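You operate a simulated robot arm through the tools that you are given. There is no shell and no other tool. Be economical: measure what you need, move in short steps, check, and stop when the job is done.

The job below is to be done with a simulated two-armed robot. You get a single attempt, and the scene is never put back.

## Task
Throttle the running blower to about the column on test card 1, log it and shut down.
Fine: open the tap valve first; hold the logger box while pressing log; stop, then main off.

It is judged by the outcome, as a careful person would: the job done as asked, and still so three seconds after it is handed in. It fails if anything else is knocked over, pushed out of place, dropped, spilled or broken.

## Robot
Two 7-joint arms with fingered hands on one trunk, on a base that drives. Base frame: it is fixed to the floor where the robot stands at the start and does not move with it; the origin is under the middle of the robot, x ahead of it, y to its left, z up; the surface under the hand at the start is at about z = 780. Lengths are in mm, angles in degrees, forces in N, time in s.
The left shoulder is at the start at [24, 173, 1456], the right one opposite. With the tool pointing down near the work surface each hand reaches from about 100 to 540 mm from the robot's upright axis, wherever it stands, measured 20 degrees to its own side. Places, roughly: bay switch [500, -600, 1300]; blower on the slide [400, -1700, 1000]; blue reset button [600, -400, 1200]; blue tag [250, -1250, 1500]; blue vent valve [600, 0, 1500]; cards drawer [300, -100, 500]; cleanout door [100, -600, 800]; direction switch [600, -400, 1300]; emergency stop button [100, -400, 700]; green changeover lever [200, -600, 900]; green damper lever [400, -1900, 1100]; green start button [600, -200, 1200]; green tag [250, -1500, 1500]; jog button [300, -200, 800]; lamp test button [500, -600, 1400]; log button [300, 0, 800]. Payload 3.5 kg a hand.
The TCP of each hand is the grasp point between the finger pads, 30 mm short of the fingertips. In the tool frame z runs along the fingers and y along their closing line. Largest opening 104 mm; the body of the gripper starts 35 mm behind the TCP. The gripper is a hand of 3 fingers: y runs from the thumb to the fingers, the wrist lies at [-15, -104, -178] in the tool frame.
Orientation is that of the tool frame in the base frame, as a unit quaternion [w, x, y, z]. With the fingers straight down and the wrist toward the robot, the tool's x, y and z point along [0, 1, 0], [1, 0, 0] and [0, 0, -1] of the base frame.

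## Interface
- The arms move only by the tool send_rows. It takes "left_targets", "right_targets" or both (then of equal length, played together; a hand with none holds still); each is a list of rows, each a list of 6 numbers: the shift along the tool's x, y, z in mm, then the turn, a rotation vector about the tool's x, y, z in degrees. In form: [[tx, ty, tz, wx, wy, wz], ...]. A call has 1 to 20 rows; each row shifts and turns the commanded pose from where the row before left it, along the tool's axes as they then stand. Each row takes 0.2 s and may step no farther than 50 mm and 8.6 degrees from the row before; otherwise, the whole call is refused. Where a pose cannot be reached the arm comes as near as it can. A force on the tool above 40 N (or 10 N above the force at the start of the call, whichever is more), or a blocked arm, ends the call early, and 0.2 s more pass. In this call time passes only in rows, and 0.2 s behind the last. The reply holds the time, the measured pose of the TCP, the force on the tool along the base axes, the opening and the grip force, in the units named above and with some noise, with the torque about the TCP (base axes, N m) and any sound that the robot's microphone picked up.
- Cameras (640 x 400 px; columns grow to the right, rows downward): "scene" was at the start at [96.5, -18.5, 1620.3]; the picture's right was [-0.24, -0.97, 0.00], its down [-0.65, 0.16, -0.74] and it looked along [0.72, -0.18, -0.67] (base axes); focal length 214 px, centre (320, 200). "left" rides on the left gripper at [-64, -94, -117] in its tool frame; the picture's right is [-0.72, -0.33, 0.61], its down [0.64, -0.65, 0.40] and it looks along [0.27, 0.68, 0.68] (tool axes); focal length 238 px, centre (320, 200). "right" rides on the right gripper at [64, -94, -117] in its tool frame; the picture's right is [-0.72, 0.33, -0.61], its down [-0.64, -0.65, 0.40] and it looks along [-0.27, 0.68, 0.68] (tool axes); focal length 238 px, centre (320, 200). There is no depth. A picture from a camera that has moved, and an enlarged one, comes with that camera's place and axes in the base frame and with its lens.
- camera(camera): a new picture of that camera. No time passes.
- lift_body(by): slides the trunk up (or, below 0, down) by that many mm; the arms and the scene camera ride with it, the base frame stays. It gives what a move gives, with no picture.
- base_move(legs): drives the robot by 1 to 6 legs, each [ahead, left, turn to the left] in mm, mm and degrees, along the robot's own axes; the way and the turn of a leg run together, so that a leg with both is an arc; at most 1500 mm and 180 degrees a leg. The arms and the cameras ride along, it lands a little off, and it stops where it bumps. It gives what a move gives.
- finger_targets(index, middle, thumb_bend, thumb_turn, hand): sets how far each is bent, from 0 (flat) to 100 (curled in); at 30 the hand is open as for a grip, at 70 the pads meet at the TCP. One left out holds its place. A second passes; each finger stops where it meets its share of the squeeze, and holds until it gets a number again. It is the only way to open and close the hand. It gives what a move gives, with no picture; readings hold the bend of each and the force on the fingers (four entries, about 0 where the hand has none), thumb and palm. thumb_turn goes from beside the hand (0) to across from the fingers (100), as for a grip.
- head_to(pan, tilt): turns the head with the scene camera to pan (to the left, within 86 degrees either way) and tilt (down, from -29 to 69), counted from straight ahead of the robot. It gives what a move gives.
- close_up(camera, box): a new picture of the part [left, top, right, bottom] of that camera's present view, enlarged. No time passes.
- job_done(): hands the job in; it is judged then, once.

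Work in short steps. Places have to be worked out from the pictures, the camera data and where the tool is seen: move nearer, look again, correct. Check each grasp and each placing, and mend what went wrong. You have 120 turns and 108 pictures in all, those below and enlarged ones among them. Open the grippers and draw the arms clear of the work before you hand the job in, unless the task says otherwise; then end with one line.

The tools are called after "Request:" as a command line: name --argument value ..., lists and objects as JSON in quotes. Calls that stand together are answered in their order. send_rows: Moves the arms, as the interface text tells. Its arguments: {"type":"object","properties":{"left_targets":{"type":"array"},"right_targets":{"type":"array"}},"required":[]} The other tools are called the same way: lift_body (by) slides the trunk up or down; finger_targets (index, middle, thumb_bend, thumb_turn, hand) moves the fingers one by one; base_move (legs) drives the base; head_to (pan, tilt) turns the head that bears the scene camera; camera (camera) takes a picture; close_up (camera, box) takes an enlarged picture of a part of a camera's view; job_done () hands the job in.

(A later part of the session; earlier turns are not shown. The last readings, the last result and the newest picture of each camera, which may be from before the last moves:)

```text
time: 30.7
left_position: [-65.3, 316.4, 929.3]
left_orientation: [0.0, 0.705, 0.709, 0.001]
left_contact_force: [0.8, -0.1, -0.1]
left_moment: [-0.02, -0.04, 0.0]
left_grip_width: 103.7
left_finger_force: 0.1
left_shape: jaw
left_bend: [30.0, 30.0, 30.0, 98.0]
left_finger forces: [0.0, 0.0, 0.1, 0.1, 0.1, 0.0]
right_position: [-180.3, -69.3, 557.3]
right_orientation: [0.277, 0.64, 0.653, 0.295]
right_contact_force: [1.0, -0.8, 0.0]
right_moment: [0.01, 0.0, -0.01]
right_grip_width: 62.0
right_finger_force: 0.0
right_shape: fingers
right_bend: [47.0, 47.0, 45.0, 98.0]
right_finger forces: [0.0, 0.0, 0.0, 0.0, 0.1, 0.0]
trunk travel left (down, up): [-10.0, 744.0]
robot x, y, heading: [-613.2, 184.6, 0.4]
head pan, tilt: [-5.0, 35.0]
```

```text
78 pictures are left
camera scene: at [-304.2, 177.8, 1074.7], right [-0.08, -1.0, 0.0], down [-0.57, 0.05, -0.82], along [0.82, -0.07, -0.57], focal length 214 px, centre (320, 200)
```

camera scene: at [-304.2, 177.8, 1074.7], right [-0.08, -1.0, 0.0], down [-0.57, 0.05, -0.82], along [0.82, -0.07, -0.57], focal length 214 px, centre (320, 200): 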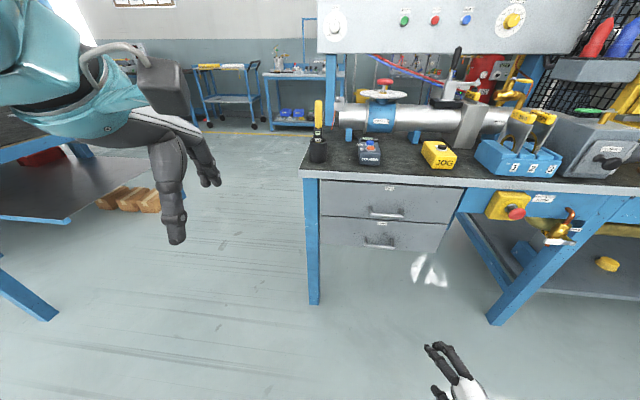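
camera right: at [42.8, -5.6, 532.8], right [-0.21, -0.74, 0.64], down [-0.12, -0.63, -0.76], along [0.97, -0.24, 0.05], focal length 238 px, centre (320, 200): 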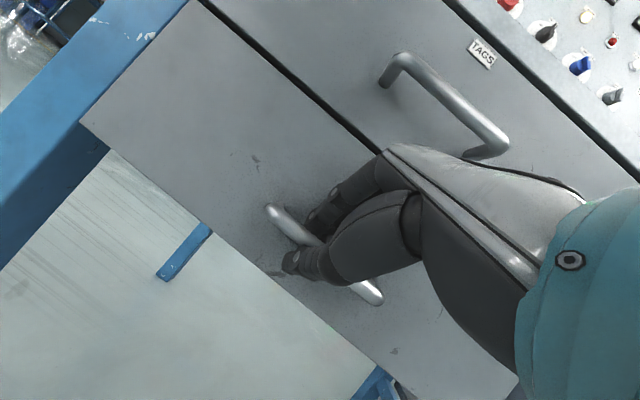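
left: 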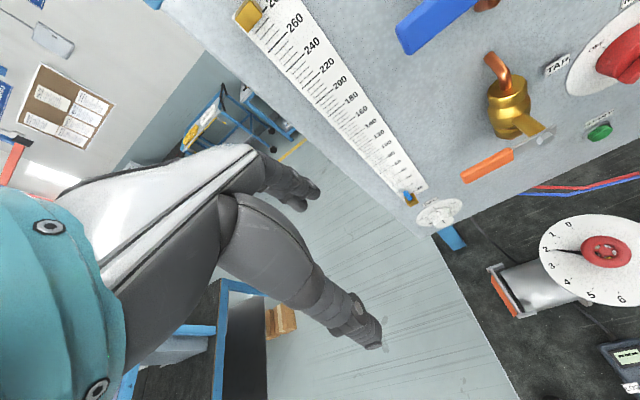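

Drawer closed as before. I raise the trunk and drive right to read the boards above the guarded section.

Request:
lift_body --by 400

Request:
lift_body --by 140

Request:
base_move --legs '[[0, -800, 0]]'

Request:
head_to --pan -15 --tilt 15

Request:
camera --camera "scene"

```text
time: 34.5
left_position: [-65.9, 318.1, 1328.5]
left_orientation: [-0.001, 0.705, 0.709, -0.001]
left_contact_force: [-0.4, 0.6, -0.1]
left_moment: [-0.01, 0.04, 0.01]
left_grip_width: 103.7
left_finger_force: 0.1
left_shape: jaw
left_bend: [30.0, 30.0, 30.0, 98.0]
left_finger forces: [0.0, 0.0, 0.1, 0.0, 0.0, 0.0]
right_position: [-179.0, -70.1, 955.9]
right_orientation: [0.277, 0.639, 0.654, 0.295]
right_contact_force: [0.4, 0.7, 0.1]
right_moment: [0.03, -0.05, -0.01]
right_grip_width: 61.9
right_finger_force: 0.1
right_shape: fingers
right_bend: [47.0, 47.0, 45.0, 98.0]
right_finger forces: [0.0, 0.1, 0.0, 0.1, 0.1, 0.1]
trunk travel left (down, up): [-410.0, 344.0]
robot x, y, heading: [-617.3, 183.2, 0.4]
head pan, tilt: [-5.0, 35.0]
```

```text
time: 36.2
left_position: [-64.9, 316.4, 1467.7]
left_orientation: [0.0, 0.704, 0.71, -0.001]
left_contact_force: [-0.3, 0.2, 0.0]
left_moment: [0.01, 0.03, -0.03]
left_grip_width: 103.7
left_finger_force: 0.1
left_shape: jaw
left_bend: [30.0, 30.0, 30.0, 98.0]
left_finger forces: [0.0, 0.1, 0.1, 0.0, 0.0, 0.0]
right_position: [-179.1, -69.4, 1095.2]
right_orientation: [0.277, 0.641, 0.653, 0.294]
right_contact_force: [-0.1, -0.5, 0.1]
right_moment: [-0.01, 0.01, 0.04]
right_grip_width: 61.8
right_finger_force: 0.0
right_shape: fingers
right_bend: [47.0, 47.0, 45.0, 98.0]
right_finger forces: [0.0, 0.0, 0.0, 0.1, 0.0, 0.0]
trunk travel left (down, up): [-550.0, 204.0]
robot x, y, heading: [-612.0, 181.1, 0.5]
head pan, tilt: [-5.0, 35.0]
```

```text
time: 40.5
left_position: [-59.6, -482.6, 1468.5]
left_orientation: [0.0, 0.705, 0.71, 0.0]
left_contact_force: [-0.7, 0.0, 0.1]
left_moment: [0.0, -0.02, -0.01]
left_grip_width: 103.7
left_finger_force: 0.1
left_shape: jaw
left_bend: [30.0, 30.0, 30.0, 98.0]
left_finger forces: [0.0, 0.0, 0.1, 0.0, 0.0, 0.0]
right_position: [-173.2, -868.2, 1096.7]
right_orientation: [0.277, 0.639, 0.654, 0.295]
right_contact_force: [0.1, -0.1, 0.1]
right_moment: [0.02, 0.02, 0.0]
right_grip_width: 62.0
right_finger_force: 0.0
right_shape: fingers
right_bend: [47.0, 47.0, 45.0, 98.0]
right_finger forces: [0.1, 0.0, 0.1, 0.0, 0.1, 0.1]
trunk travel left (down, up): [-550.0, 204.0]
robot x, y, heading: [-612.0, -620.2, 0.3]
head pan, tilt: [-5.0, 35.0]
```

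```text
time: 41.3
left_position: [-58.8, -482.3, 1468.6]
left_orientation: [0.0, 0.705, 0.71, 0.0]
left_contact_force: [-0.1, -0.7, 0.0]
left_moment: [0.01, 0.0, -0.02]
left_grip_width: 103.6
left_finger_force: 0.1
left_shape: jaw
left_bend: [30.0, 30.0, 30.0, 98.0]
left_finger forces: [0.1, 0.1, 0.1, 0.0, 0.1, 0.0]
right_position: [-173.1, -868.4, 1097.5]
right_orientation: [0.276, 0.639, 0.655, 0.295]
right_contact_force: [-0.3, -0.6, 0.7]
right_moment: [-0.02, -0.05, -0.03]
right_grip_width: 61.9
right_finger_force: 0.1
right_shape: fingers
right_bend: [47.0, 47.0, 45.0, 98.0]
right_finger forces: [0.0, 0.0, 0.0, 0.0, 0.0, 0.0]
trunk travel left (down, up): [-550.0, 204.0]
robot x, y, heading: [-607.9, -615.3, 0.2]
head pan, tilt: [-15.0, 15.0]
```

```text
77 pictures are left
camera scene: at [-502.9, -639.2, 1662.8], right [-0.25, -0.97, 0.0], down [-0.25, 0.07, -0.97], along [0.93, -0.24, -0.26], focal length 214 px, centre (320, 200)
```

scene: 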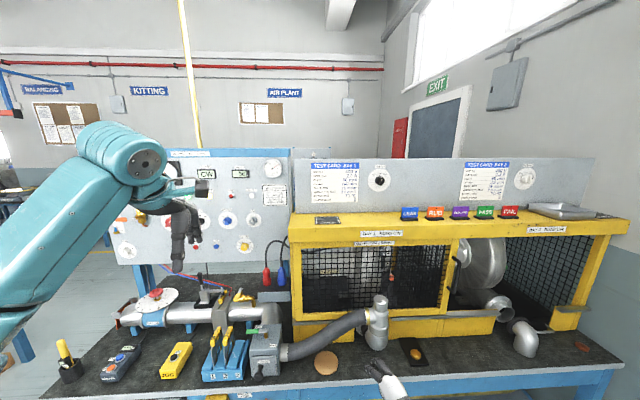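

TEST CARD BAY 1 is on the board. I enlarge it.

Request:
close_up --camera "scene" --box '[300, 155, 400, 217]'

Request:
close_up --camera "scene" --box '[440, 150, 620, 240]'

Request:
close_up --camera "scene" --box '[310, 160, 360, 205]'

```text
6.40 times, centred on (350, 186) of scene
camera zoom: at [-502.9, -639.2, 1662.8], right [-0.25, -0.97, 0.0], down [-0.25, 0.07, -0.97], along [0.93, -0.24, -0.26], focal length 1373 px, centre (128, 290)
```

zoom: 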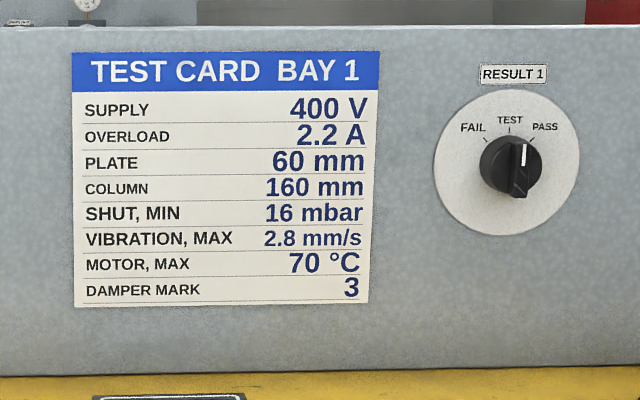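

```text
3.56 times, centred on (530, 195) of scene
camera zoom: at [-502.9, -639.2, 1662.8], right [-0.25, -0.97, 0.0], down [-0.25, 0.07, -0.97], along [0.93, -0.24, -0.26], focal length 763 px, centre (-427, 218)
```

zoom: 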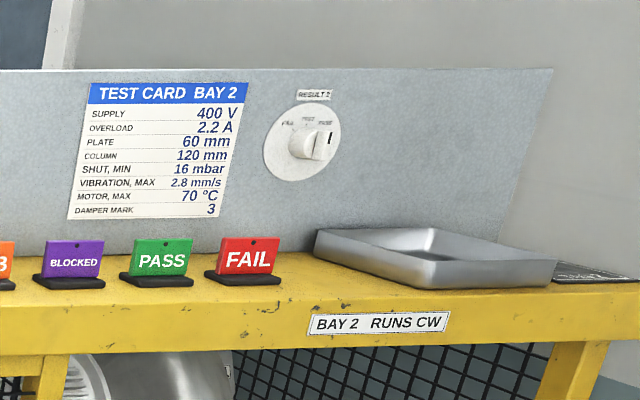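

```text
8.89 times, centred on (335, 182) of scene
camera zoom: at [-502.9, -639.2, 1662.8], right [-0.25, -0.97, 0.0], down [-0.25, 0.07, -0.97], along [0.93, -0.24, -0.26], focal length 1906 px, centre (187, 356)
```

zoom: 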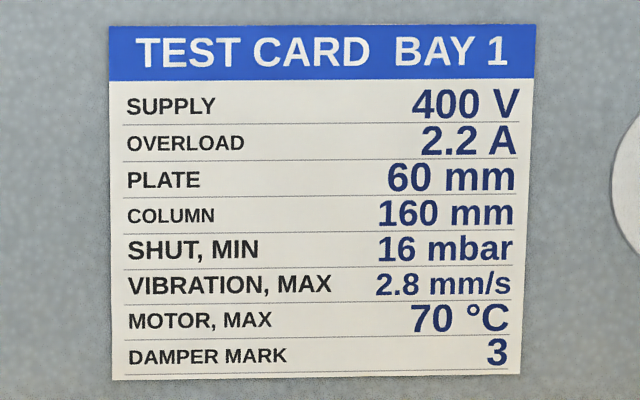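

Test card 1 gives COLUMN 160 mm. I bring the right hand back to a raised fingers-down pose and draw the left in, before driving back.

Request:
send_rows --right_targets '[[0, 30, -27, 8, 0, 0], [0, 25, -31, 8, 0, 0], [0, 20, -35, 8, 0, 0], [0, 12, -38, 8, 0, 0], [0, 8, -40, 8, 0, 0], [0, 3, -40, 8, 0, 0], [0, 0, -45, 0, 0, 0], [0, 0, -45, 0, 0, 0], [0, 0, -45, 0, 0, 0], [0, 0, -45, 0, 0, 0]]' --left_targets '[[0, -30, 0, 0, 0, 0], [0, -30, 0, 0, 0, 0], [0, -30, 0, 0, 0, 0], [0, -30, 0, 0, 0, 0], [0, -30, 0, 0, 0, 0], [0, 0, 0, 0, 0, 0], [0, 0, 0, 0, 0, 0], [0, 0, 0, 0, 0, 0], [0, 0, 0, 0, 0, 0], [0, 0, 0, 0, 0, 0]]'

Request:
base_move --legs '[[0, 555, 0], [560, 0, 0]]'

Request:
head_to --pan 5 --tilt 30

Request:
camera --camera "scene"

Request:
camera --camera "left"

```text
time: 43.5
left_position: [-211.6, -483.9, 1469.1]
left_orientation: [0.0, 0.705, 0.709, 0.001]
left_contact_force: [0.2, 0.8, 0.8]
left_moment: [-0.01, -0.06, -0.01]
left_grip_width: 103.6
left_finger_force: 0.0
left_shape: jaw
left_bend: [30.0, 30.0, 30.0, 98.0]
left_finger forces: [0.0, 0.1, 0.1, 0.1, 0.0, 0.1]
right_position: [-185.0, -875.3, 1517.4]
right_orientation: [-0.008, 0.697, 0.717, 0.003]
right_contact_force: [0.5, 0.6, 0.7]
right_moment: [0.02, 0.0, 0.02]
right_grip_width: 62.3
right_finger_force: 0.1
right_shape: fingers
right_bend: [47.0, 47.0, 45.0, 98.0]
right_finger forces: [0.0, 0.0, 0.0, 0.1, 0.1, 0.0]
trunk travel left (down, up): [-550.0, 204.0]
robot x, y, heading: [-609.5, -618.6, 0.4]
head pan, tilt: [-15.0, 15.0]
```

```text
time: 49.5
left_position: [342.0, 77.3, 1469.3]
left_orientation: [0.0, 0.705, 0.709, 0.0]
left_contact_force: [0.3, -0.3, -0.2]
left_moment: [0.02, 0.04, 0.03]
left_grip_width: 103.8
left_finger_force: 0.0
left_shape: jaw
left_bend: [30.0, 30.0, 30.0, 98.0]
left_finger forces: [0.0, 0.1, 0.0, 0.0, 0.0, 0.0]
right_position: [368.4, -312.1, 1517.0]
right_orientation: [-0.007, 0.697, 0.717, 0.004]
right_contact_force: [-0.1, -0.2, -0.4]
right_moment: [0.01, 0.0, -0.01]
right_grip_width: 62.3
right_finger_force: 0.1
right_shape: fingers
right_bend: [47.0, 47.0, 45.0, 98.0]
right_finger forces: [0.1, 0.1, 0.0, 0.0, 0.0, 0.1]
trunk travel left (down, up): [-550.0, 204.0]
robot x, y, heading: [-59.3, -55.5, 0.1]
head pan, tilt: [-15.0, 15.0]
```

```text
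time: 50.4
left_position: [341.2, 78.7, 1468.3]
left_orientation: [0.0, 0.705, 0.71, 0.0]
left_contact_force: [0.3, 0.0, 0.0]
left_moment: [0.02, 0.0, -0.03]
left_grip_width: 103.9
left_finger_force: 0.0
left_shape: jaw
left_bend: [30.0, 30.0, 30.0, 98.0]
left_finger forces: [0.0, 0.0, 0.0, 0.0, 0.0, 0.0]
right_position: [367.9, -312.5, 1516.5]
right_orientation: [-0.007, 0.696, 0.718, 0.004]
right_contact_force: [-0.2, 0.3, -0.7]
right_moment: [-0.03, 0.02, 0.02]
right_grip_width: 62.0
right_finger_force: 0.0
right_shape: fingers
right_bend: [47.0, 47.0, 45.0, 98.0]
right_finger forces: [0.0, 0.1, 0.1, 0.0, 0.0, 0.0]
trunk travel left (down, up): [-550.0, 204.0]
robot x, y, heading: [-55.3, -56.4, 0.3]
head pan, tilt: [5.0, 30.0]
```

```text
73 pictures are left
camera scene: at [48.9, -44.9, 1638.7], right [0.09, -1.0, 0.0], down [-0.5, -0.05, -0.87], along [0.86, 0.08, -0.5], focal length 214 px, centre (320, 200)
```

scene: 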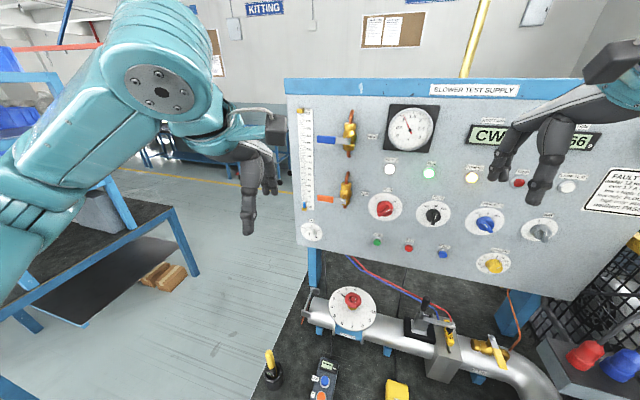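

```text
72 pictures are left
camera left: at [248.5, 13.2, 1586.3], right [-0.32, -0.72, -0.61], down [-0.66, 0.64, -0.4], along [0.68, 0.27, -0.68], focal length 238 px, centre (320, 200)
```

left: 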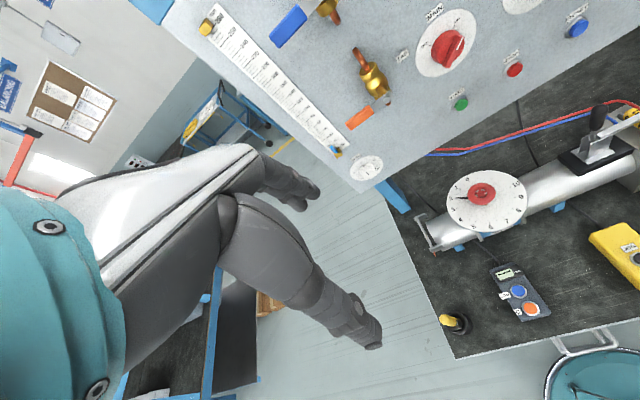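

Request:
close_up --camera "scene" --box '[290, 90, 390, 250]'

Request:
close_up --camera "left" --box '[300, 30, 440, 150]'

```text
2.50 times, centred on (340, 170) of scene
camera zoom: at [48.9, -44.9, 1638.7], right [0.09, -1.0, 0.0], down [-0.5, -0.05, -0.87], along [0.86, 0.08, -0.5], focal length 536 px, centre (270, 275)
```

zoom: 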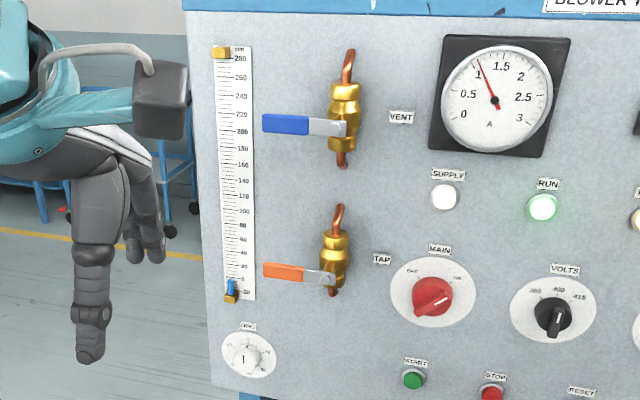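

```text
3.33 times, centred on (370, 90) of left
camera zoom: at [248.5, 13.2, 1586.3], right [-0.32, -0.72, -0.61], down [-0.66, 0.64, -0.4], along [0.68, 0.27, -0.68], focal length 794 px, centre (153, 567)
```

zoom: 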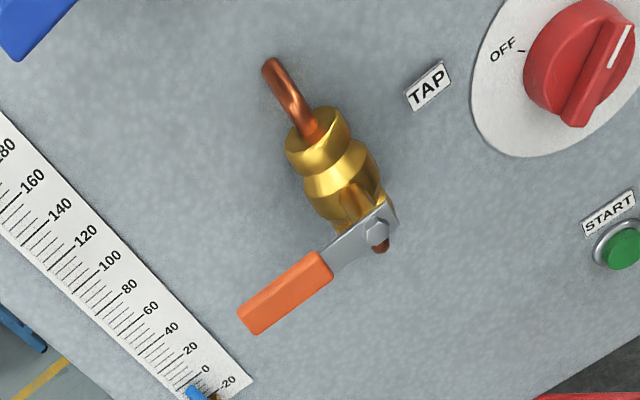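

Lever hub ≈[570,-63,1332], tip ≈ y +12; closed (horizontal). I rotate the left hand fingers-forward, fingers extended, thumb flat out of the way.

Request:
send_rows --left_targets '[[0, 0, 0, -8.2, 0, 0], [0, 0, 0, -8.2, 0, 0], [0, 0, 0, -8.2, 0, 0], [0, 0, 0, -8.2, 0, 0], [0, 0, 0, -8.2, 0, 0], [0, 0, 0, -8.2, 0, 0], [0, 0, 0, -8.2, 0, 0], [0, 0, 0, -8.2, 0, 0], [0, 0, 0, -8.2, 0, 0], [0, 0, 0, -8.2, 0, 0], [0, 0, 0, -8, 0, 0]]'

Request:
finger_targets --hand "left" --index 62 --middle 62 --thumb_bend 5

Request:
camera --camera "left"

Request:
camera --camera "scene"

```text
time: 52.8
left_position: [376.5, 59.3, 1481.2]
left_orientation: [0.499, 0.498, 0.501, 0.502]
left_contact_force: [-0.6, 0.2, -0.9]
left_moment: [-0.03, 0.0, 0.01]
left_grip_width: 103.9
left_finger_force: 0.0
left_shape: jaw
left_bend: [30.0, 30.0, 30.0, 98.0]
left_finger forces: [0.0, 0.0, 0.0, 0.1, 0.0, 0.0]
left hand out of reach, approached as far as the arm can: row 5, 6, 7
right_position: [368.4, -311.7, 1517.1]
right_orientation: [-0.007, 0.696, 0.718, 0.005]
right_contact_force: [-0.5, 1.0, 0.2]
right_moment: [-0.01, 0.0, -0.01]
right_grip_width: 62.2
right_finger_force: 0.0
right_shape: fingers
right_bend: [47.0, 47.0, 45.0, 98.0]
right_finger forces: [0.0, 0.1, 0.1, 0.1, 0.1, 0.0]
trunk travel left (down, up): [-550.0, 204.0]
robot x, y, heading: [-57.3, -54.0, 0.3]
head pan, tilt: [5.0, 30.0]
```

```text
time: 53.8
left_position: [377.1, 58.4, 1481.3]
left_orientation: [0.498, 0.498, 0.502, 0.502]
left_contact_force: [0.5, 0.1, -0.1]
left_moment: [-0.01, -0.02, -0.04]
left_grip_width: 79.6
left_finger_force: 0.0
left_shape: fingers
left_bend: [62.0, 62.0, 5.0, 98.0]
left_finger forces: [0.0, 0.0, 0.1, 0.0, 0.1, 0.0]
right_position: [369.3, -310.8, 1517.4]
right_orientation: [-0.007, 0.697, 0.717, 0.005]
right_contact_force: [0.0, -0.4, 0.5]
right_moment: [-0.01, -0.01, -0.01]
right_grip_width: 62.3
right_finger_force: 0.1
right_shape: fingers
right_bend: [47.0, 47.0, 45.0, 98.0]
right_finger forces: [0.0, 0.1, 0.0, 0.1, 0.0, 0.0]
trunk travel left (down, up): [-550.0, 204.0]
robot x, y, heading: [-54.3, -56.1, 0.6]
head pan, tilt: [5.0, 30.0]
```

```text
69 pictures are left
camera left: at [261.5, -6.0, 1387.4], right [0.62, -0.71, -0.33], down [0.4, 0.64, -0.65], along [0.68, 0.27, 0.68], focal length 238 px, centre (320, 200)
```

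left: 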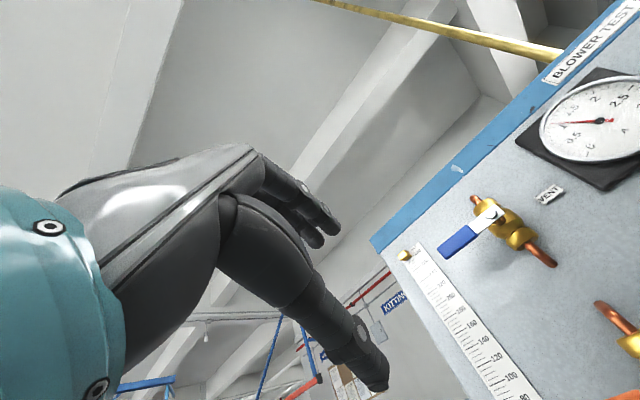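

```text
68 pictures are left
camera scene: at [49.1, -44.8, 1638.7], right [0.09, -1.0, 0.0], down [-0.5, -0.05, -0.87], along [0.86, 0.08, -0.5], focal length 214 px, centre (320, 200)
```

scene: 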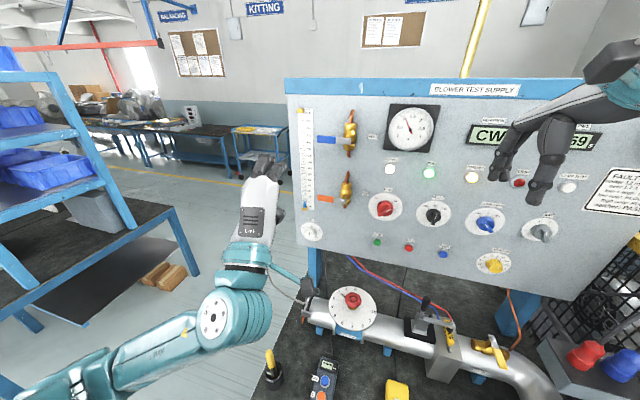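

Hand is fingers-forward at [377,58,1481]. I move it to a staging point just in front of and above the orange lever.

Request:
send_rows --left_targets '[[-11, -40, 5, 0, 0, 0], [-14, -40, 35, 0, 0, 0], [-14, -31, 45, 0, 0, 0], [-14, 0, 45, 0, 0, 0]]'

Request:
camera --camera "left"

Request:
close_up --camera "scene" --box '[260, 90, 420, 250]'

```text
refused: row 2 steps farther than a row can; nothing moved
```

```text
67 pictures are left
camera left: at [261.5, -6.0, 1387.4], right [0.62, -0.71, -0.33], down [0.4, 0.64, -0.65], along [0.68, 0.27, 0.68], focal length 238 px, centre (320, 200)
```

left: 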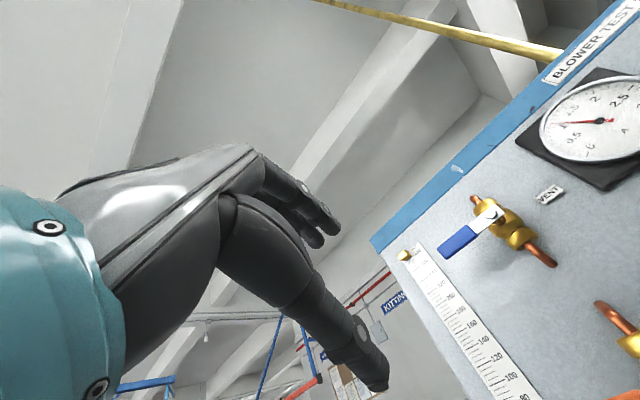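

```text
2.50 times, centred on (340, 170) of scene
camera zoom: at [49.1, -44.8, 1638.7], right [0.09, -1.0, 0.0], down [-0.5, -0.05, -0.87], along [0.86, 0.08, -0.5], focal length 536 px, centre (270, 275)
```

zoom: 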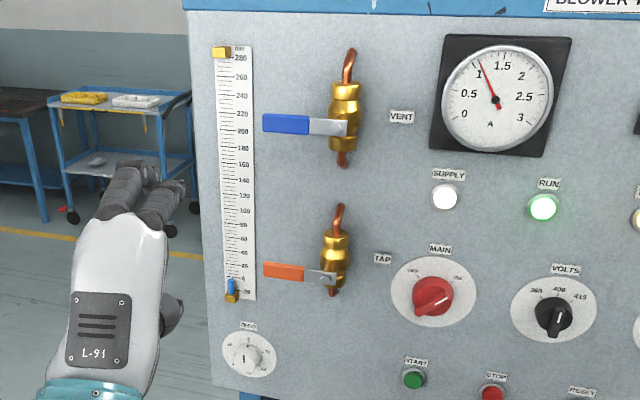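

A row was too long; I resend with shorter steps.

Request:
send_rows --left_targets '[[-9, -40, 5, 0, 0, 0], [-11, -35, 25, 0, 0, 0], [-11, -28, 32, 0, 0, 0], [-11, -13, 40, 0, 0, 0], [-11, 0, 40, 0, 0, 0]]'

Request:
camera --camera "left"

Request:
close_up --camera "scene" --box '[260, 90, 420, 250]'

```text
time: 55.0
left_position: [520.1, 6.5, 1364.2]
left_orientation: [0.498, 0.498, 0.503, 0.502]
left_contact_force: [0.2, -0.4, 0.6]
left_moment: [0.02, -0.01, 0.01]
left_grip_width: 79.9
left_finger_force: 0.0
left_shape: fingers
left_bend: [62.0, 62.0, 5.0, 98.0]
left_finger forces: [0.0, 0.0, 0.0, 0.0, 0.1, 0.1]
right_position: [369.6, -313.4, 1516.3]
right_orientation: [-0.008, 0.697, 0.717, 0.005]
right_contact_force: [0.6, 0.2, -0.3]
right_moment: [-0.01, -0.01, 0.01]
right_grip_width: 62.2
right_finger_force: 0.0
right_shape: fingers
right_bend: [47.0, 47.0, 45.0, 98.0]
right_finger forces: [0.1, 0.0, 0.0, 0.1, 0.1, 0.0]
trunk travel left (down, up): [-550.0, 204.0]
robot x, y, heading: [-57.0, -55.2, 0.6]
head pan, tilt: [5.0, 30.0]
```

```text
65 pictures are left
camera left: at [404.5, -58.8, 1270.8], right [0.62, -0.72, -0.33], down [0.4, 0.64, -0.65], along [0.68, 0.27, 0.68], focal length 238 px, centre (320, 200)
```

left: 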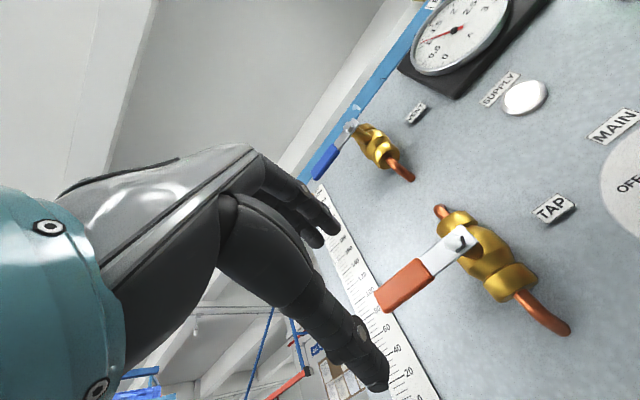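

```text
2.50 times, centred on (340, 170) of scene
camera zoom: at [50.4, -45.4, 1638.6], right [0.09, -1.0, 0.0], down [-0.5, -0.05, -0.87], along [0.86, 0.08, -0.5], focal length 536 px, centre (270, 275)
```

zoom: 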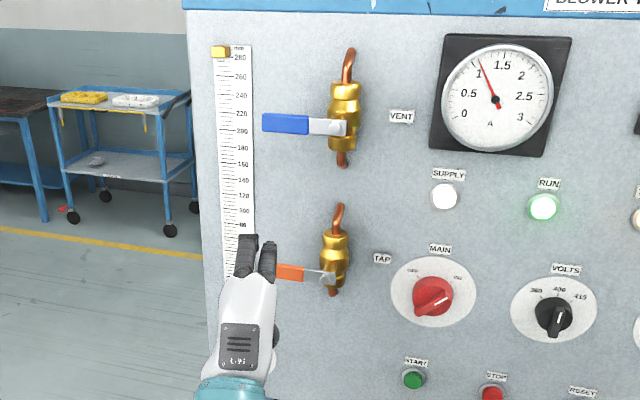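

Refined hub ≈[577,-66,1329]; tip y≈+5; my two fingers are at y≈+3 and +27. I shift right 30, then forward 38 so the fingers are above the lever.

Request:
send_rows --left_targets '[[-30, 0, 0, 0, 0, 0], [0, 0, 20, 0, 0, 0], [0, 0, 18, 0, 0, 0]]'

Request:
camera --camera "left"

```text
time: 55.8
left_position: [558.3, -22.9, 1365.7]
left_orientation: [0.498, 0.499, 0.502, 0.502]
left_contact_force: [0.3, -0.6, 0.2]
left_moment: [0.02, -0.01, -0.02]
left_grip_width: 80.1
left_finger_force: 0.0
left_shape: fingers
left_bend: [62.0, 62.0, 5.0, 98.0]
left_finger forces: [0.0, 0.0, 0.0, 0.0, 0.0, 0.0]
right_position: [367.8, -312.0, 1516.6]
right_orientation: [-0.007, 0.697, 0.717, 0.003]
right_contact_force: [-0.3, 0.0, 0.8]
right_moment: [0.01, 0.01, -0.02]
right_grip_width: 62.2
right_finger_force: 0.2
right_shape: fingers
right_bend: [47.0, 47.0, 45.0, 98.0]
right_finger forces: [0.0, 0.0, 0.0, 0.0, 0.0, 0.1]
trunk travel left (down, up): [-550.0, 204.0]
robot x, y, heading: [-53.0, -55.2, 0.4]
head pan, tilt: [5.0, 30.0]
```

```text
63 pictures are left
camera left: at [442.7, -88.1, 1271.1], right [0.62, -0.71, -0.33], down [0.4, 0.64, -0.65], along [0.68, 0.27, 0.68], focal length 238 px, centre (320, 200)
```

left: 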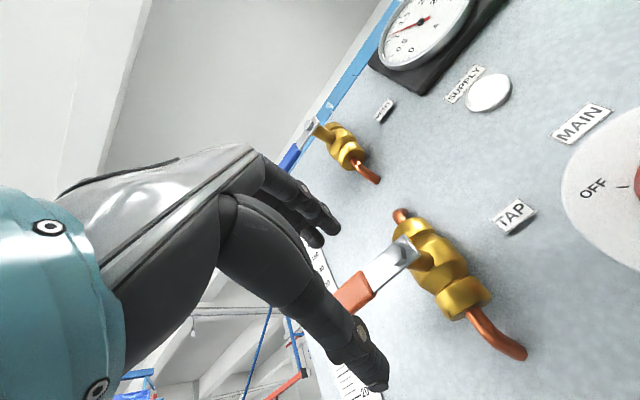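

Fingers are above the lever. I push down 75 mm, then curve right.

Request:
send_rows --left_targets '[[0, -20, 0, 0, 0, 0], [0, -15, 0, 0, 0, 0], [0, -13, 0, 0, 0, 0], [0, -13, 0, 0, 0, 0], [0, -13, 0, 0, 0, 0]]'

Request:
camera --camera "left"

```text
time: 57.0
left_position: [557.6, -23.0, 1291.9]
left_orientation: [0.498, 0.498, 0.502, 0.502]
left_contact_force: [0.5, 1.0, 2.2]
left_moment: [-0.03, -0.08, 0.0]
left_grip_width: 84.7
left_finger_force: 1.7
left_shape: fingers
left_bend: [58.0, 62.0, 5.0, 98.0]
left_finger forces: [2.5, 0.0, 0.0, 0.1, 0.0, 0.0]
right_position: [368.2, -311.9, 1516.4]
right_orientation: [-0.007, 0.696, 0.718, 0.005]
right_contact_force: [0.2, 0.6, -0.1]
right_moment: [0.02, 0.0, 0.03]
right_grip_width: 62.3
right_finger_force: 0.0
right_shape: fingers
right_bend: [47.0, 47.0, 45.0, 98.0]
right_finger forces: [0.1, 0.1, 0.0, 0.0, 0.1, 0.0]
trunk travel left (down, up): [-550.0, 204.0]
robot x, y, heading: [-55.0, -54.0, 0.2]
head pan, tilt: [5.0, 30.0]
```

```text
62 pictures are left
camera left: at [441.5, -87.7, 1197.7], right [0.62, -0.72, -0.33], down [0.4, 0.64, -0.65], along [0.68, 0.27, 0.68], focal length 238 px, centre (320, 200)
```

left: 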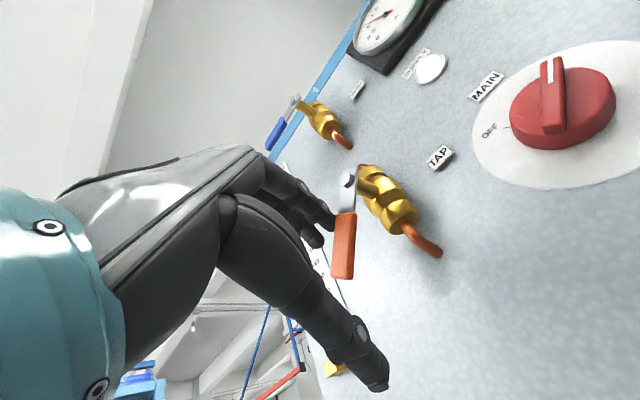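

The lever has turned about 60° down. I continue down and to the right to bring it vertical.

Request:
send_rows --left_targets '[[-7, -15, 0, 0, 0, 0], [-12, -13, 0, 0, 0, 0], [-10, -2, 0, 0, 0, 0], [-8, 0, 0, 0, 0, 0]]'

Request:
camera --camera "left"

Request:
close_up --camera "scene" --box '[260, 90, 420, 250]'

```text
time: 58.0
left_position: [558.1, -46.0, 1260.7]
left_orientation: [0.496, 0.492, 0.508, 0.504]
left_contact_force: [-5.3, 33.2, 0.6]
left_moment: [-0.83, -0.16, 0.62]
left_grip_width: 84.2
left_finger_force: 17.4
left_shape: fingers
left_bend: [59.0, 62.0, 5.0, 98.0]
left_finger forces: [34.6, 0.0, 0.0, 0.1, 0.1, 0.0]
right_position: [367.5, -304.3, 1518.8]
right_orientation: [-0.004, 0.697, 0.717, 0.003]
right_contact_force: [-0.3, 0.1, 0.3]
right_moment: [-0.01, -0.03, -0.03]
right_grip_width: 62.1
right_finger_force: 0.0
right_shape: fingers
right_bend: [47.0, 47.0, 45.0, 98.0]
right_finger forces: [0.0, 0.0, 0.0, 0.0, 0.1, 0.0]
trunk travel left (down, up): [-550.0, 204.0]
robot x, y, heading: [-56.3, -52.7, 0.4]
head pan, tilt: [5.0, 30.0]
```

```text
61 pictures are left
camera left: at [443.4, -114.3, 1167.1], right [0.63, -0.71, -0.32], down [0.39, 0.64, -0.66], along [0.67, 0.29, 0.68], focal length 238 px, centre (320, 200)
```

left: 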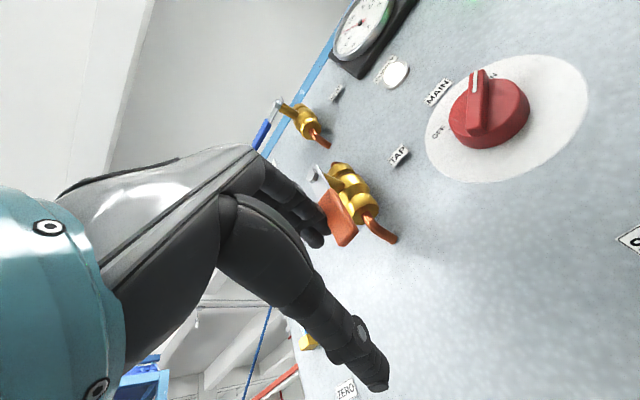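

```text
2.50 times, centred on (340, 170) of scene
camera zoom: at [47.4, -36.4, 1638.7], right [0.1, -1.0, 0.01], down [-0.5, -0.05, -0.87], along [0.86, 0.08, -0.5], focal length 536 px, centre (270, 275)
```

zoom: 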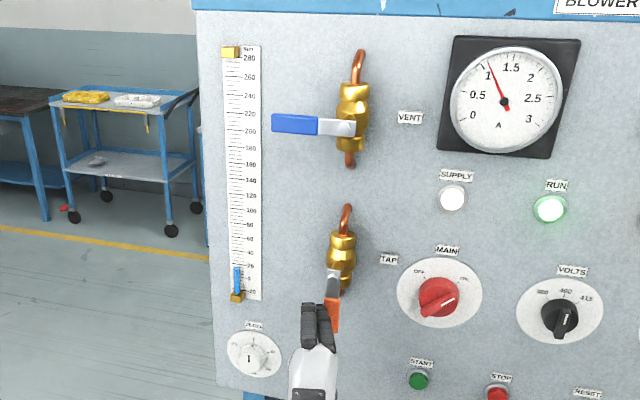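

The lever is against its stop, vertical, and the blue column is rising. I release sideways and draw back.

Request:
send_rows --left_targets '[[15, 0, 0, 0, 0, 0], [15, 0, -10, 0, 0, 0], [0, 0, -45, 0, 0, 0], [0, 0, -45, 0, 0, 0], [0, 0, -45, 0, 0, 0]]'

Request:
close_up --camera "scene" --box '[260, 90, 420, 250]'

Request:
close_up --camera "scene" --box '[290, 100, 330, 225]'

Request:
camera --camera "right"

```text
time: 59.2
left_position: [409.9, -29.7, 1260.7]
left_orientation: [0.498, 0.498, 0.502, 0.502]
left_contact_force: [0.8, 0.5, -0.5]
left_moment: [-0.01, 0.0, -0.02]
left_grip_width: 79.9
left_finger_force: 0.1
left_shape: fingers
left_bend: [62.0, 62.0, 5.0, 98.0]
left_finger forces: [0.0, 0.0, 0.1, 0.1, 0.0, 0.1]
right_position: [366.2, -311.7, 1518.1]
right_orientation: [-0.007, 0.696, 0.718, 0.004]
right_contact_force: [-0.8, -0.2, -0.5]
right_moment: [-0.03, 0.0, 0.0]
right_grip_width: 62.1
right_finger_force: 0.1
right_shape: fingers
right_bend: [47.0, 47.0, 45.0, 98.0]
right_finger forces: [0.1, 0.1, 0.1, 0.0, 0.0, 0.1]
trunk travel left (down, up): [-550.0, 204.0]
robot x, y, heading: [-58.0, -53.4, 0.4]
head pan, tilt: [5.0, 30.0]
```

```text
2.50 times, centred on (340, 170) of scene
camera zoom: at [47.5, -44.3, 1638.8], right [0.09, -1.0, 0.0], down [-0.5, -0.05, -0.87], along [0.86, 0.08, -0.5], focal length 536 px, centre (270, 275)
```

zoom: 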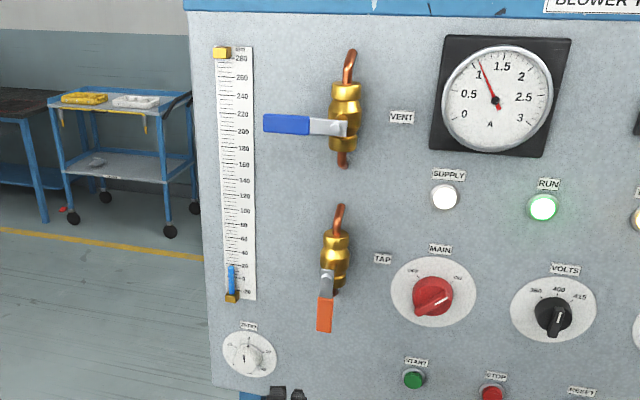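

```text
3.20 times, centred on (310, 162) of scene
camera zoom: at [47.5, -44.3, 1638.8], right [0.09, -1.0, 0.0], down [-0.5, -0.05, -0.87], along [0.86, 0.08, -0.5], focal length 686 px, centre (352, 320)
```

zoom: 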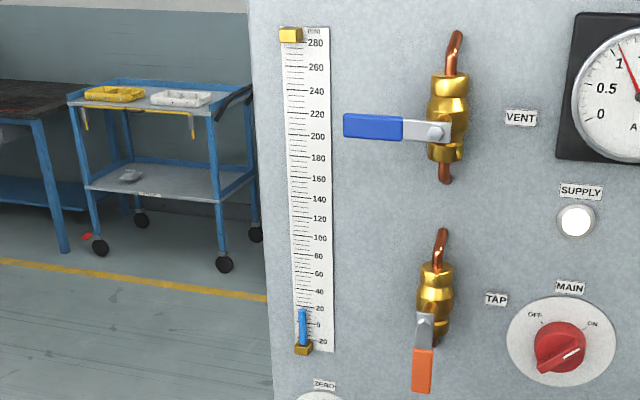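

```text
57 pictures are left
camera right: at [271.5, -253.0, 1634.6], right [0.35, -0.72, 0.6], down [-0.64, -0.65, -0.41], along [0.69, -0.24, -0.68], focal length 238 px, centre (320, 200)
```

right: 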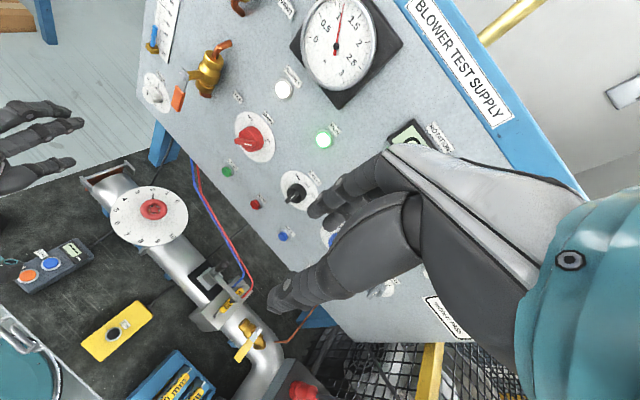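

The column settles near 17 mm with the throttle at mark 2; higher marks are CCW seen from above. Throttle wheel ≈[514,-115,988]. I return the left hand to fingers-down off to the left and drive ahead 60 mm.

Request:
send_rows --left_targets '[[16, 0, -20, 8.2, 0, 0], [16, 0, 0, 8.2, 0, 0], [16, 0, 0, 8.2, 0, 0], [16, 0, 0, 8.2, 0, 0], [16, 0, 0, 8.2, 0, 0], [16, 0, 0, 8.2, 0, 0], [16, 0, 0, 8.2, 0, 0], [16, 0, 0, 8.2, 0, 0], [16, 0, 0, 8.2, 0, 0], [16, 0, 0, 8.2, 0, 0], [16, 0, 0, 8, 0, 0]]'

Request:
base_move --legs '[[60, 0, 0]]'

Request:
finger_targets --hand "right" --index 30 --middle 30 --thumb_bend 30

Request:
close_up --camera "scene" --box '[270, 90, 430, 250]'

```text
time: 61.6
left_position: [390.9, 142.7, 1262.3]
left_orientation: [-0.001, 0.706, 0.708, -0.001]
left_contact_force: [-0.2, -0.1, 0.6]
left_moment: [0.01, 0.02, 0.02]
left_grip_width: 79.9
left_finger_force: 0.2
left_shape: fingers
left_bend: [62.0, 62.0, 5.0, 98.0]
left_finger forces: [0.0, 0.1, 0.1, 0.0, 0.1, 0.0]
right_position: [368.5, -314.6, 1517.0]
right_orientation: [-0.008, 0.697, 0.717, 0.004]
right_contact_force: [0.4, 0.6, -0.4]
right_moment: [0.01, 0.02, 0.0]
right_grip_width: 62.1
right_finger_force: 0.0
right_shape: fingers
right_bend: [47.0, 47.0, 45.0, 98.0]
right_finger forces: [0.0, 0.1, 0.0, 0.0, 0.1, 0.1]
trunk travel left (down, up): [-550.0, 204.0]
robot x, y, heading: [-55.8, -54.3, 0.4]
head pan, tilt: [5.0, 30.0]
```

```text
time: 62.5
left_position: [452.3, 145.2, 1262.4]
left_orientation: [0.0, 0.704, 0.71, 0.0]
left_contact_force: [0.2, 0.3, 0.5]
left_moment: [-0.01, 0.01, 0.04]
left_grip_width: 80.1
left_finger_force: 0.1
left_shape: fingers
left_bend: [62.0, 62.0, 5.0, 98.0]
left_finger forces: [0.0, 0.1, 0.1, 0.0, 0.0, 0.0]
right_position: [428.3, -311.2, 1516.7]
right_orientation: [-0.008, 0.697, 0.717, 0.004]
right_contact_force: [0.6, 0.7, -0.1]
right_moment: [0.02, -0.01, 0.0]
right_grip_width: 62.0
right_finger_force: 0.1
right_shape: fingers
right_bend: [47.0, 47.0, 45.0, 98.0]
right_finger forces: [0.0, 0.0, 0.1, 0.0, 0.0, 0.0]
trunk travel left (down, up): [-550.0, 204.0]
robot x, y, heading: [5.9, -53.1, 0.2]
head pan, tilt: [5.0, 30.0]
```

```text
time: 63.5
left_position: [450.9, 145.7, 1260.5]
left_orientation: [0.0, 0.705, 0.709, 0.0]
left_contact_force: [-0.4, -0.2, 0.2]
left_moment: [0.0, 0.01, 0.02]
left_grip_width: 79.9
left_finger_force: 0.1
left_shape: fingers
left_bend: [62.0, 62.0, 5.0, 98.0]
left_finger forces: [0.1, 0.1, 0.0, 0.1, 0.0, 0.1]
right_position: [427.4, -312.1, 1517.7]
right_orientation: [-0.007, 0.697, 0.717, 0.004]
right_contact_force: [-0.7, -0.4, -0.6]
right_moment: [-0.02, -0.01, 0.02]
right_grip_width: 102.9
right_finger_force: 0.1
right_shape: fingers
right_bend: [30.0, 30.0, 30.0, 98.0]
right_finger forces: [0.1, 0.1, 0.0, 0.0, 0.0, 0.0]
trunk travel left (down, up): [-550.0, 204.0]
robot x, y, heading: [3.4, -53.8, 0.5]
head pan, tilt: [5.0, 30.0]
```

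```text
2.50 times, centred on (350, 170) of scene
camera zoom: at [108.7, -44.3, 1638.7], right [0.09, -1.0, 0.0], down [-0.5, -0.05, -0.87], along [0.86, 0.08, -0.5], focal length 536 px, centre (245, 275)
```

zoom: 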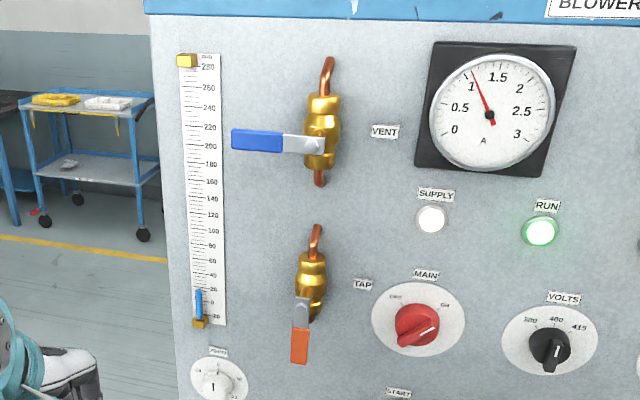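

Column steady at about 17 mm. I bring the right hand down in front of the pipe at x≈440, y≈-115, z≈1105.

Request:
send_rows --right_targets '[[20, 1, 41, 0, 0, 0], [20, 1, 41, 0, 0, 0], [20, 1, 41, 0, 0, 0], [20, 1, 41, 0, 0, 0], [20, 1, 41, 0, 0, 0], [20, 1, 41, 0, 0, 0], [20, 1, 41, 0, 0, 0], [20, 1, 41, 0, 0, 0], [20, 1, 41, 0, 0, 0], [20, 1, 41, 0, 0, 0]]'

Request:
head_to --pan 0 --tilt 42

Request:
camera --camera "right"

Request:
camera --camera "scene"

```text
time: 65.7
left_position: [450.2, 146.6, 1260.8]
left_orientation: [0.0, 0.704, 0.71, 0.0]
left_contact_force: [-0.3, 1.2, 0.6]
left_moment: [-0.04, 0.01, 0.0]
left_grip_width: 80.1
left_finger_force: 0.2
left_shape: fingers
left_bend: [62.0, 62.0, 5.0, 98.0]
left_finger forces: [0.1, 0.0, 0.0, 0.0, 0.0, 0.0]
right_position: [431.9, -105.7, 1110.3]
right_orientation: [-0.007, 0.696, 0.718, 0.004]
right_contact_force: [-0.5, 0.1, 1.1]
right_moment: [0.03, 0.01, 0.0]
right_grip_width: 103.0
right_finger_force: 0.1
right_shape: fingers
right_bend: [30.0, 30.0, 30.0, 98.0]
right_finger forces: [0.0, 0.0, 0.0, 0.0, 0.0, 0.0]
trunk travel left (down, up): [-550.0, 204.0]
robot x, y, heading: [3.1, -56.7, 0.1]
head pan, tilt: [5.0, 30.0]
```

```text
time: 66.5
left_position: [452.0, 144.7, 1261.0]
left_orientation: [0.0, 0.705, 0.709, 0.0]
left_contact_force: [-0.5, -0.1, -0.4]
left_moment: [0.0, -0.03, 0.01]
left_grip_width: 80.2
left_finger_force: 0.0
left_shape: fingers
left_bend: [62.0, 62.0, 5.0, 98.0]
left_finger forces: [0.1, 0.0, 0.1, 0.0, 0.0, 0.0]
right_position: [430.1, -105.1, 1110.2]
right_orientation: [-0.007, 0.696, 0.718, 0.005]
right_contact_force: [-0.1, 0.2, 0.2]
right_moment: [0.0, -0.01, -0.02]
right_grip_width: 102.6
right_finger_force: 0.0
right_shape: fingers
right_bend: [30.0, 30.0, 30.0, 98.0]
right_finger forces: [0.1, 0.0, 0.1, 0.1, 0.0, 0.1]
trunk travel left (down, up): [-550.0, 204.0]
robot x, y, heading: [2.0, -56.2, 0.4]
head pan, tilt: [0.0, 42.0]
```

```text
55 pictures are left
camera right: at [335.7, -47.3, 1227.7], right [0.35, -0.72, 0.6], down [-0.64, -0.65, -0.41], along [0.69, -0.24, -0.69], focal length 238 px, centre (320, 200)
```

right: 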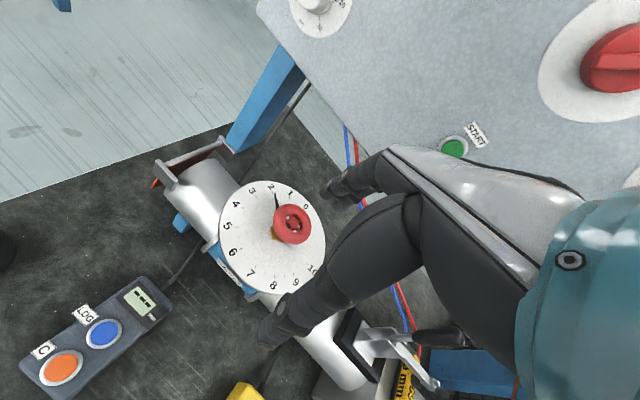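

```text
54 pictures are left
camera scene: at [102.2, -52.3, 1620.4], right [0.01, -1.0, 0.0], down [-0.67, -0.01, -0.74], along [0.74, 0.01, -0.67], focal length 214 px, centre (320, 200)
```

scene: 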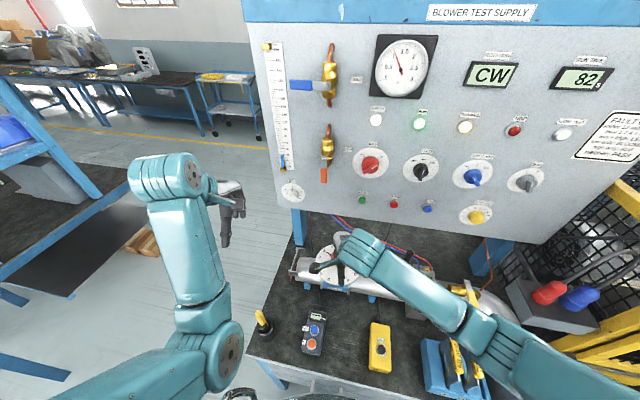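

Wheel refined to [512,-114,988]. I move over it at z≈1110 and pre-turn the hand 30° clockwise to gain turning range.

Request:
send_rows --right_targets '[[-4, 27, 0, 0, 0, 0], [-4, 27, 0, 0, 0, 0], [-3, 27, 0, 0, 0, 0], [0, 0, 0, 0, 0, 7.5], [0, 0, 0, 0, 0, 7.5], [0, 0, 0, 0, 0, 7.5], [0, 0, 0, 0, 0, 7.5]]'

Request:
camera --camera "right"

```text
time: 68.1
left_position: [450.5, 146.1, 1261.4]
left_orientation: [-0.001, 0.705, 0.709, 0.0]
left_contact_force: [-0.1, 0.2, -0.1]
left_moment: [-0.02, 0.01, 0.03]
left_grip_width: 80.1
left_finger_force: 0.1
left_shape: fingers
left_bend: [62.0, 62.0, 5.0, 98.0]
left_finger forces: [0.0, 0.1, 0.1, 0.0, 0.1, 0.0]
right_position: [511.1, -113.7, 1109.9]
right_orientation: [-0.008, 0.859, 0.512, 0.002]
right_contact_force: [0.4, -0.3, -0.4]
right_moment: [-0.03, -0.02, 0.0]
right_grip_width: 103.1
right_finger_force: 0.1
right_shape: fingers
right_bend: [30.0, 30.0, 30.0, 98.0]
right_finger forces: [0.0, 0.0, 0.0, 0.1, 0.0, 0.0]
trunk travel left (down, up): [-550.0, 204.0]
robot x, y, heading: [6.4, -59.4, 0.3]
head pan, tilt: [0.0, 42.0]
```

```text
53 pictures are left
camera right: at [460.1, -15.0, 1227.5], right [-0.05, -0.8, 0.6], down [-0.88, -0.25, -0.4], along [0.47, -0.55, -0.69], focal length 238 px, centre (320, 200)
```

right: 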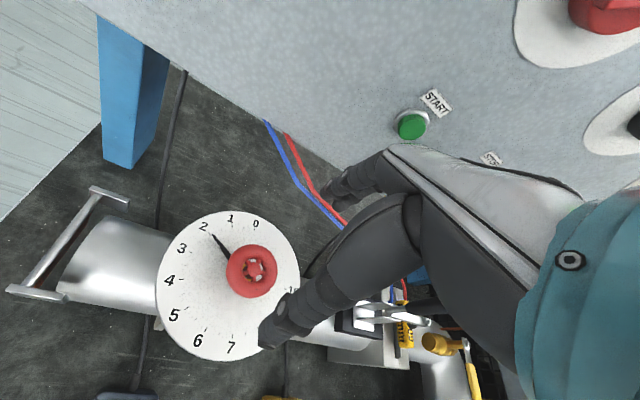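

Wheel centre at about [513,-112]; alignment good. I descend to z≈993 so the pads surround the wheel rim.

Request:
send_rows --right_targets '[[0, 0, 35, 0, 0, 0], [0, 0, 35, 0, 0, 0], [0, 0, 30, 0, 0, 0], [0, 0, 17, 0, 0, 0]]'

Request:
camera --camera "right"

```text
time: 69.1
left_position: [452.3, 143.7, 1261.7]
left_orientation: [-0.001, 0.705, 0.709, 0.0]
left_contact_force: [-0.3, 0.1, 0.2]
left_moment: [-0.01, 0.05, 0.0]
left_grip_width: 79.9
left_finger_force: 0.0
left_shape: fingers
left_bend: [62.0, 62.0, 5.0, 98.0]
left_finger forces: [0.0, 0.1, 0.0, 0.0, 0.0, 0.0]
right_position: [511.9, -121.1, 989.4]
right_orientation: [-0.001, 0.86, 0.51, -0.003]
right_contact_force: [-0.1, 0.5, -0.1]
right_moment: [0.0, 0.01, -0.05]
right_grip_width: 103.1
right_finger_force: 0.1
right_shape: fingers
right_bend: [30.0, 30.0, 30.0, 98.0]
right_finger forces: [0.0, 0.0, 0.0, 0.1, 0.0, 0.1]
trunk travel left (down, up): [-550.0, 204.0]
robot x, y, heading: [5.8, -57.4, 0.1]
head pan, tilt: [0.0, 42.0]
```

```text
52 pictures are left
camera right: at [460.7, -21.6, 1104.7], right [-0.06, -0.79, 0.61], down [-0.88, -0.25, -0.4], along [0.47, -0.56, -0.68], focal length 238 px, centre (320, 200)
```

right: 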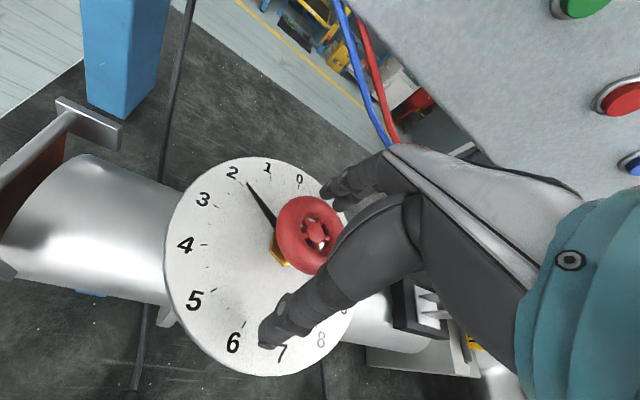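

The wheel centre is ~11 mm toward +y of the TCP; I correct, then close gently on the rim.

Request:
send_rows --right_targets '[[11, -3, 0, 0, 0, 0]]'

Request:
finger_targets --hand "right" --index 60 --middle 60 --thumb_bend 60

Request:
camera --camera "right"

```text
time: 69.5
left_position: [450.9, 144.3, 1261.5]
left_orientation: [0.0, 0.705, 0.709, 0.0]
left_contact_force: [0.3, -0.4, -0.7]
left_moment: [-0.01, 0.0, -0.01]
left_grip_width: 79.7
left_finger_force: 0.0
left_shape: fingers
left_bend: [62.0, 62.0, 5.0, 98.0]
left_finger forces: [0.0, 0.1, 0.0, 0.0, 0.0, 0.0]
right_position: [516.7, -124.4, 985.4]
right_orientation: [0.007, 0.863, 0.506, -0.008]
right_contact_force: [-0.5, 0.1, -0.6]
right_moment: [0.01, 0.03, 0.03]
right_grip_width: 103.1
right_finger_force: 0.1
right_shape: fingers
right_bend: [30.0, 30.0, 30.0, 98.0]
right_finger forces: [0.0, 0.0, 0.1, 0.0, 0.0, 0.1]
trunk travel left (down, up): [-550.0, 204.0]
robot x, y, heading: [6.1, -55.1, 0.5]
head pan, tilt: [0.0, 42.0]
```

```text
time: 70.5
left_position: [449.5, 146.1, 1262.2]
left_orientation: [0.0, 0.704, 0.71, 0.0]
left_contact_force: [-0.5, 0.5, 0.1]
left_moment: [0.01, -0.02, -0.04]
left_grip_width: 79.7
left_finger_force: 0.2
left_shape: fingers
left_bend: [62.0, 62.0, 5.0, 98.0]
left_finger forces: [0.0, 0.1, 0.1, 0.1, 0.0, 0.0]
right_position: [516.1, -123.1, 988.6]
right_orientation: [0.005, 0.863, 0.505, -0.005]
right_contact_force: [-15.1, 1.0, -14.0]
right_moment: [-0.23, -0.2, 0.14]
right_grip_width: 48.3
right_finger_force: 11.7
right_shape: fingers
right_bend: [55.0, 60.0, 51.0, 98.0]
right_finger forces: [5.1, 0.0, 0.1, 0.0, 18.7, 0.0]
trunk travel left (down, up): [-550.0, 204.0]
robot x, y, heading: [1.9, -55.1, 0.3]
head pan, tilt: [0.0, 42.0]
```

```text
51 pictures are left
camera right: at [466.6, -20.5, 1102.3], right [-0.06, -0.78, 0.63], down [-0.88, -0.25, -0.4], along [0.46, -0.58, -0.67], focal length 238 px, centre (320, 200)
```

right: 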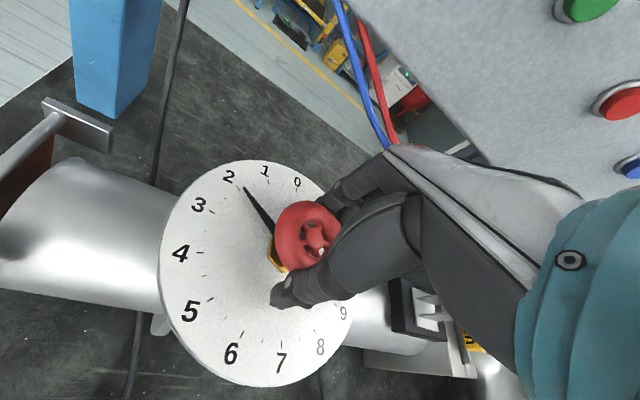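

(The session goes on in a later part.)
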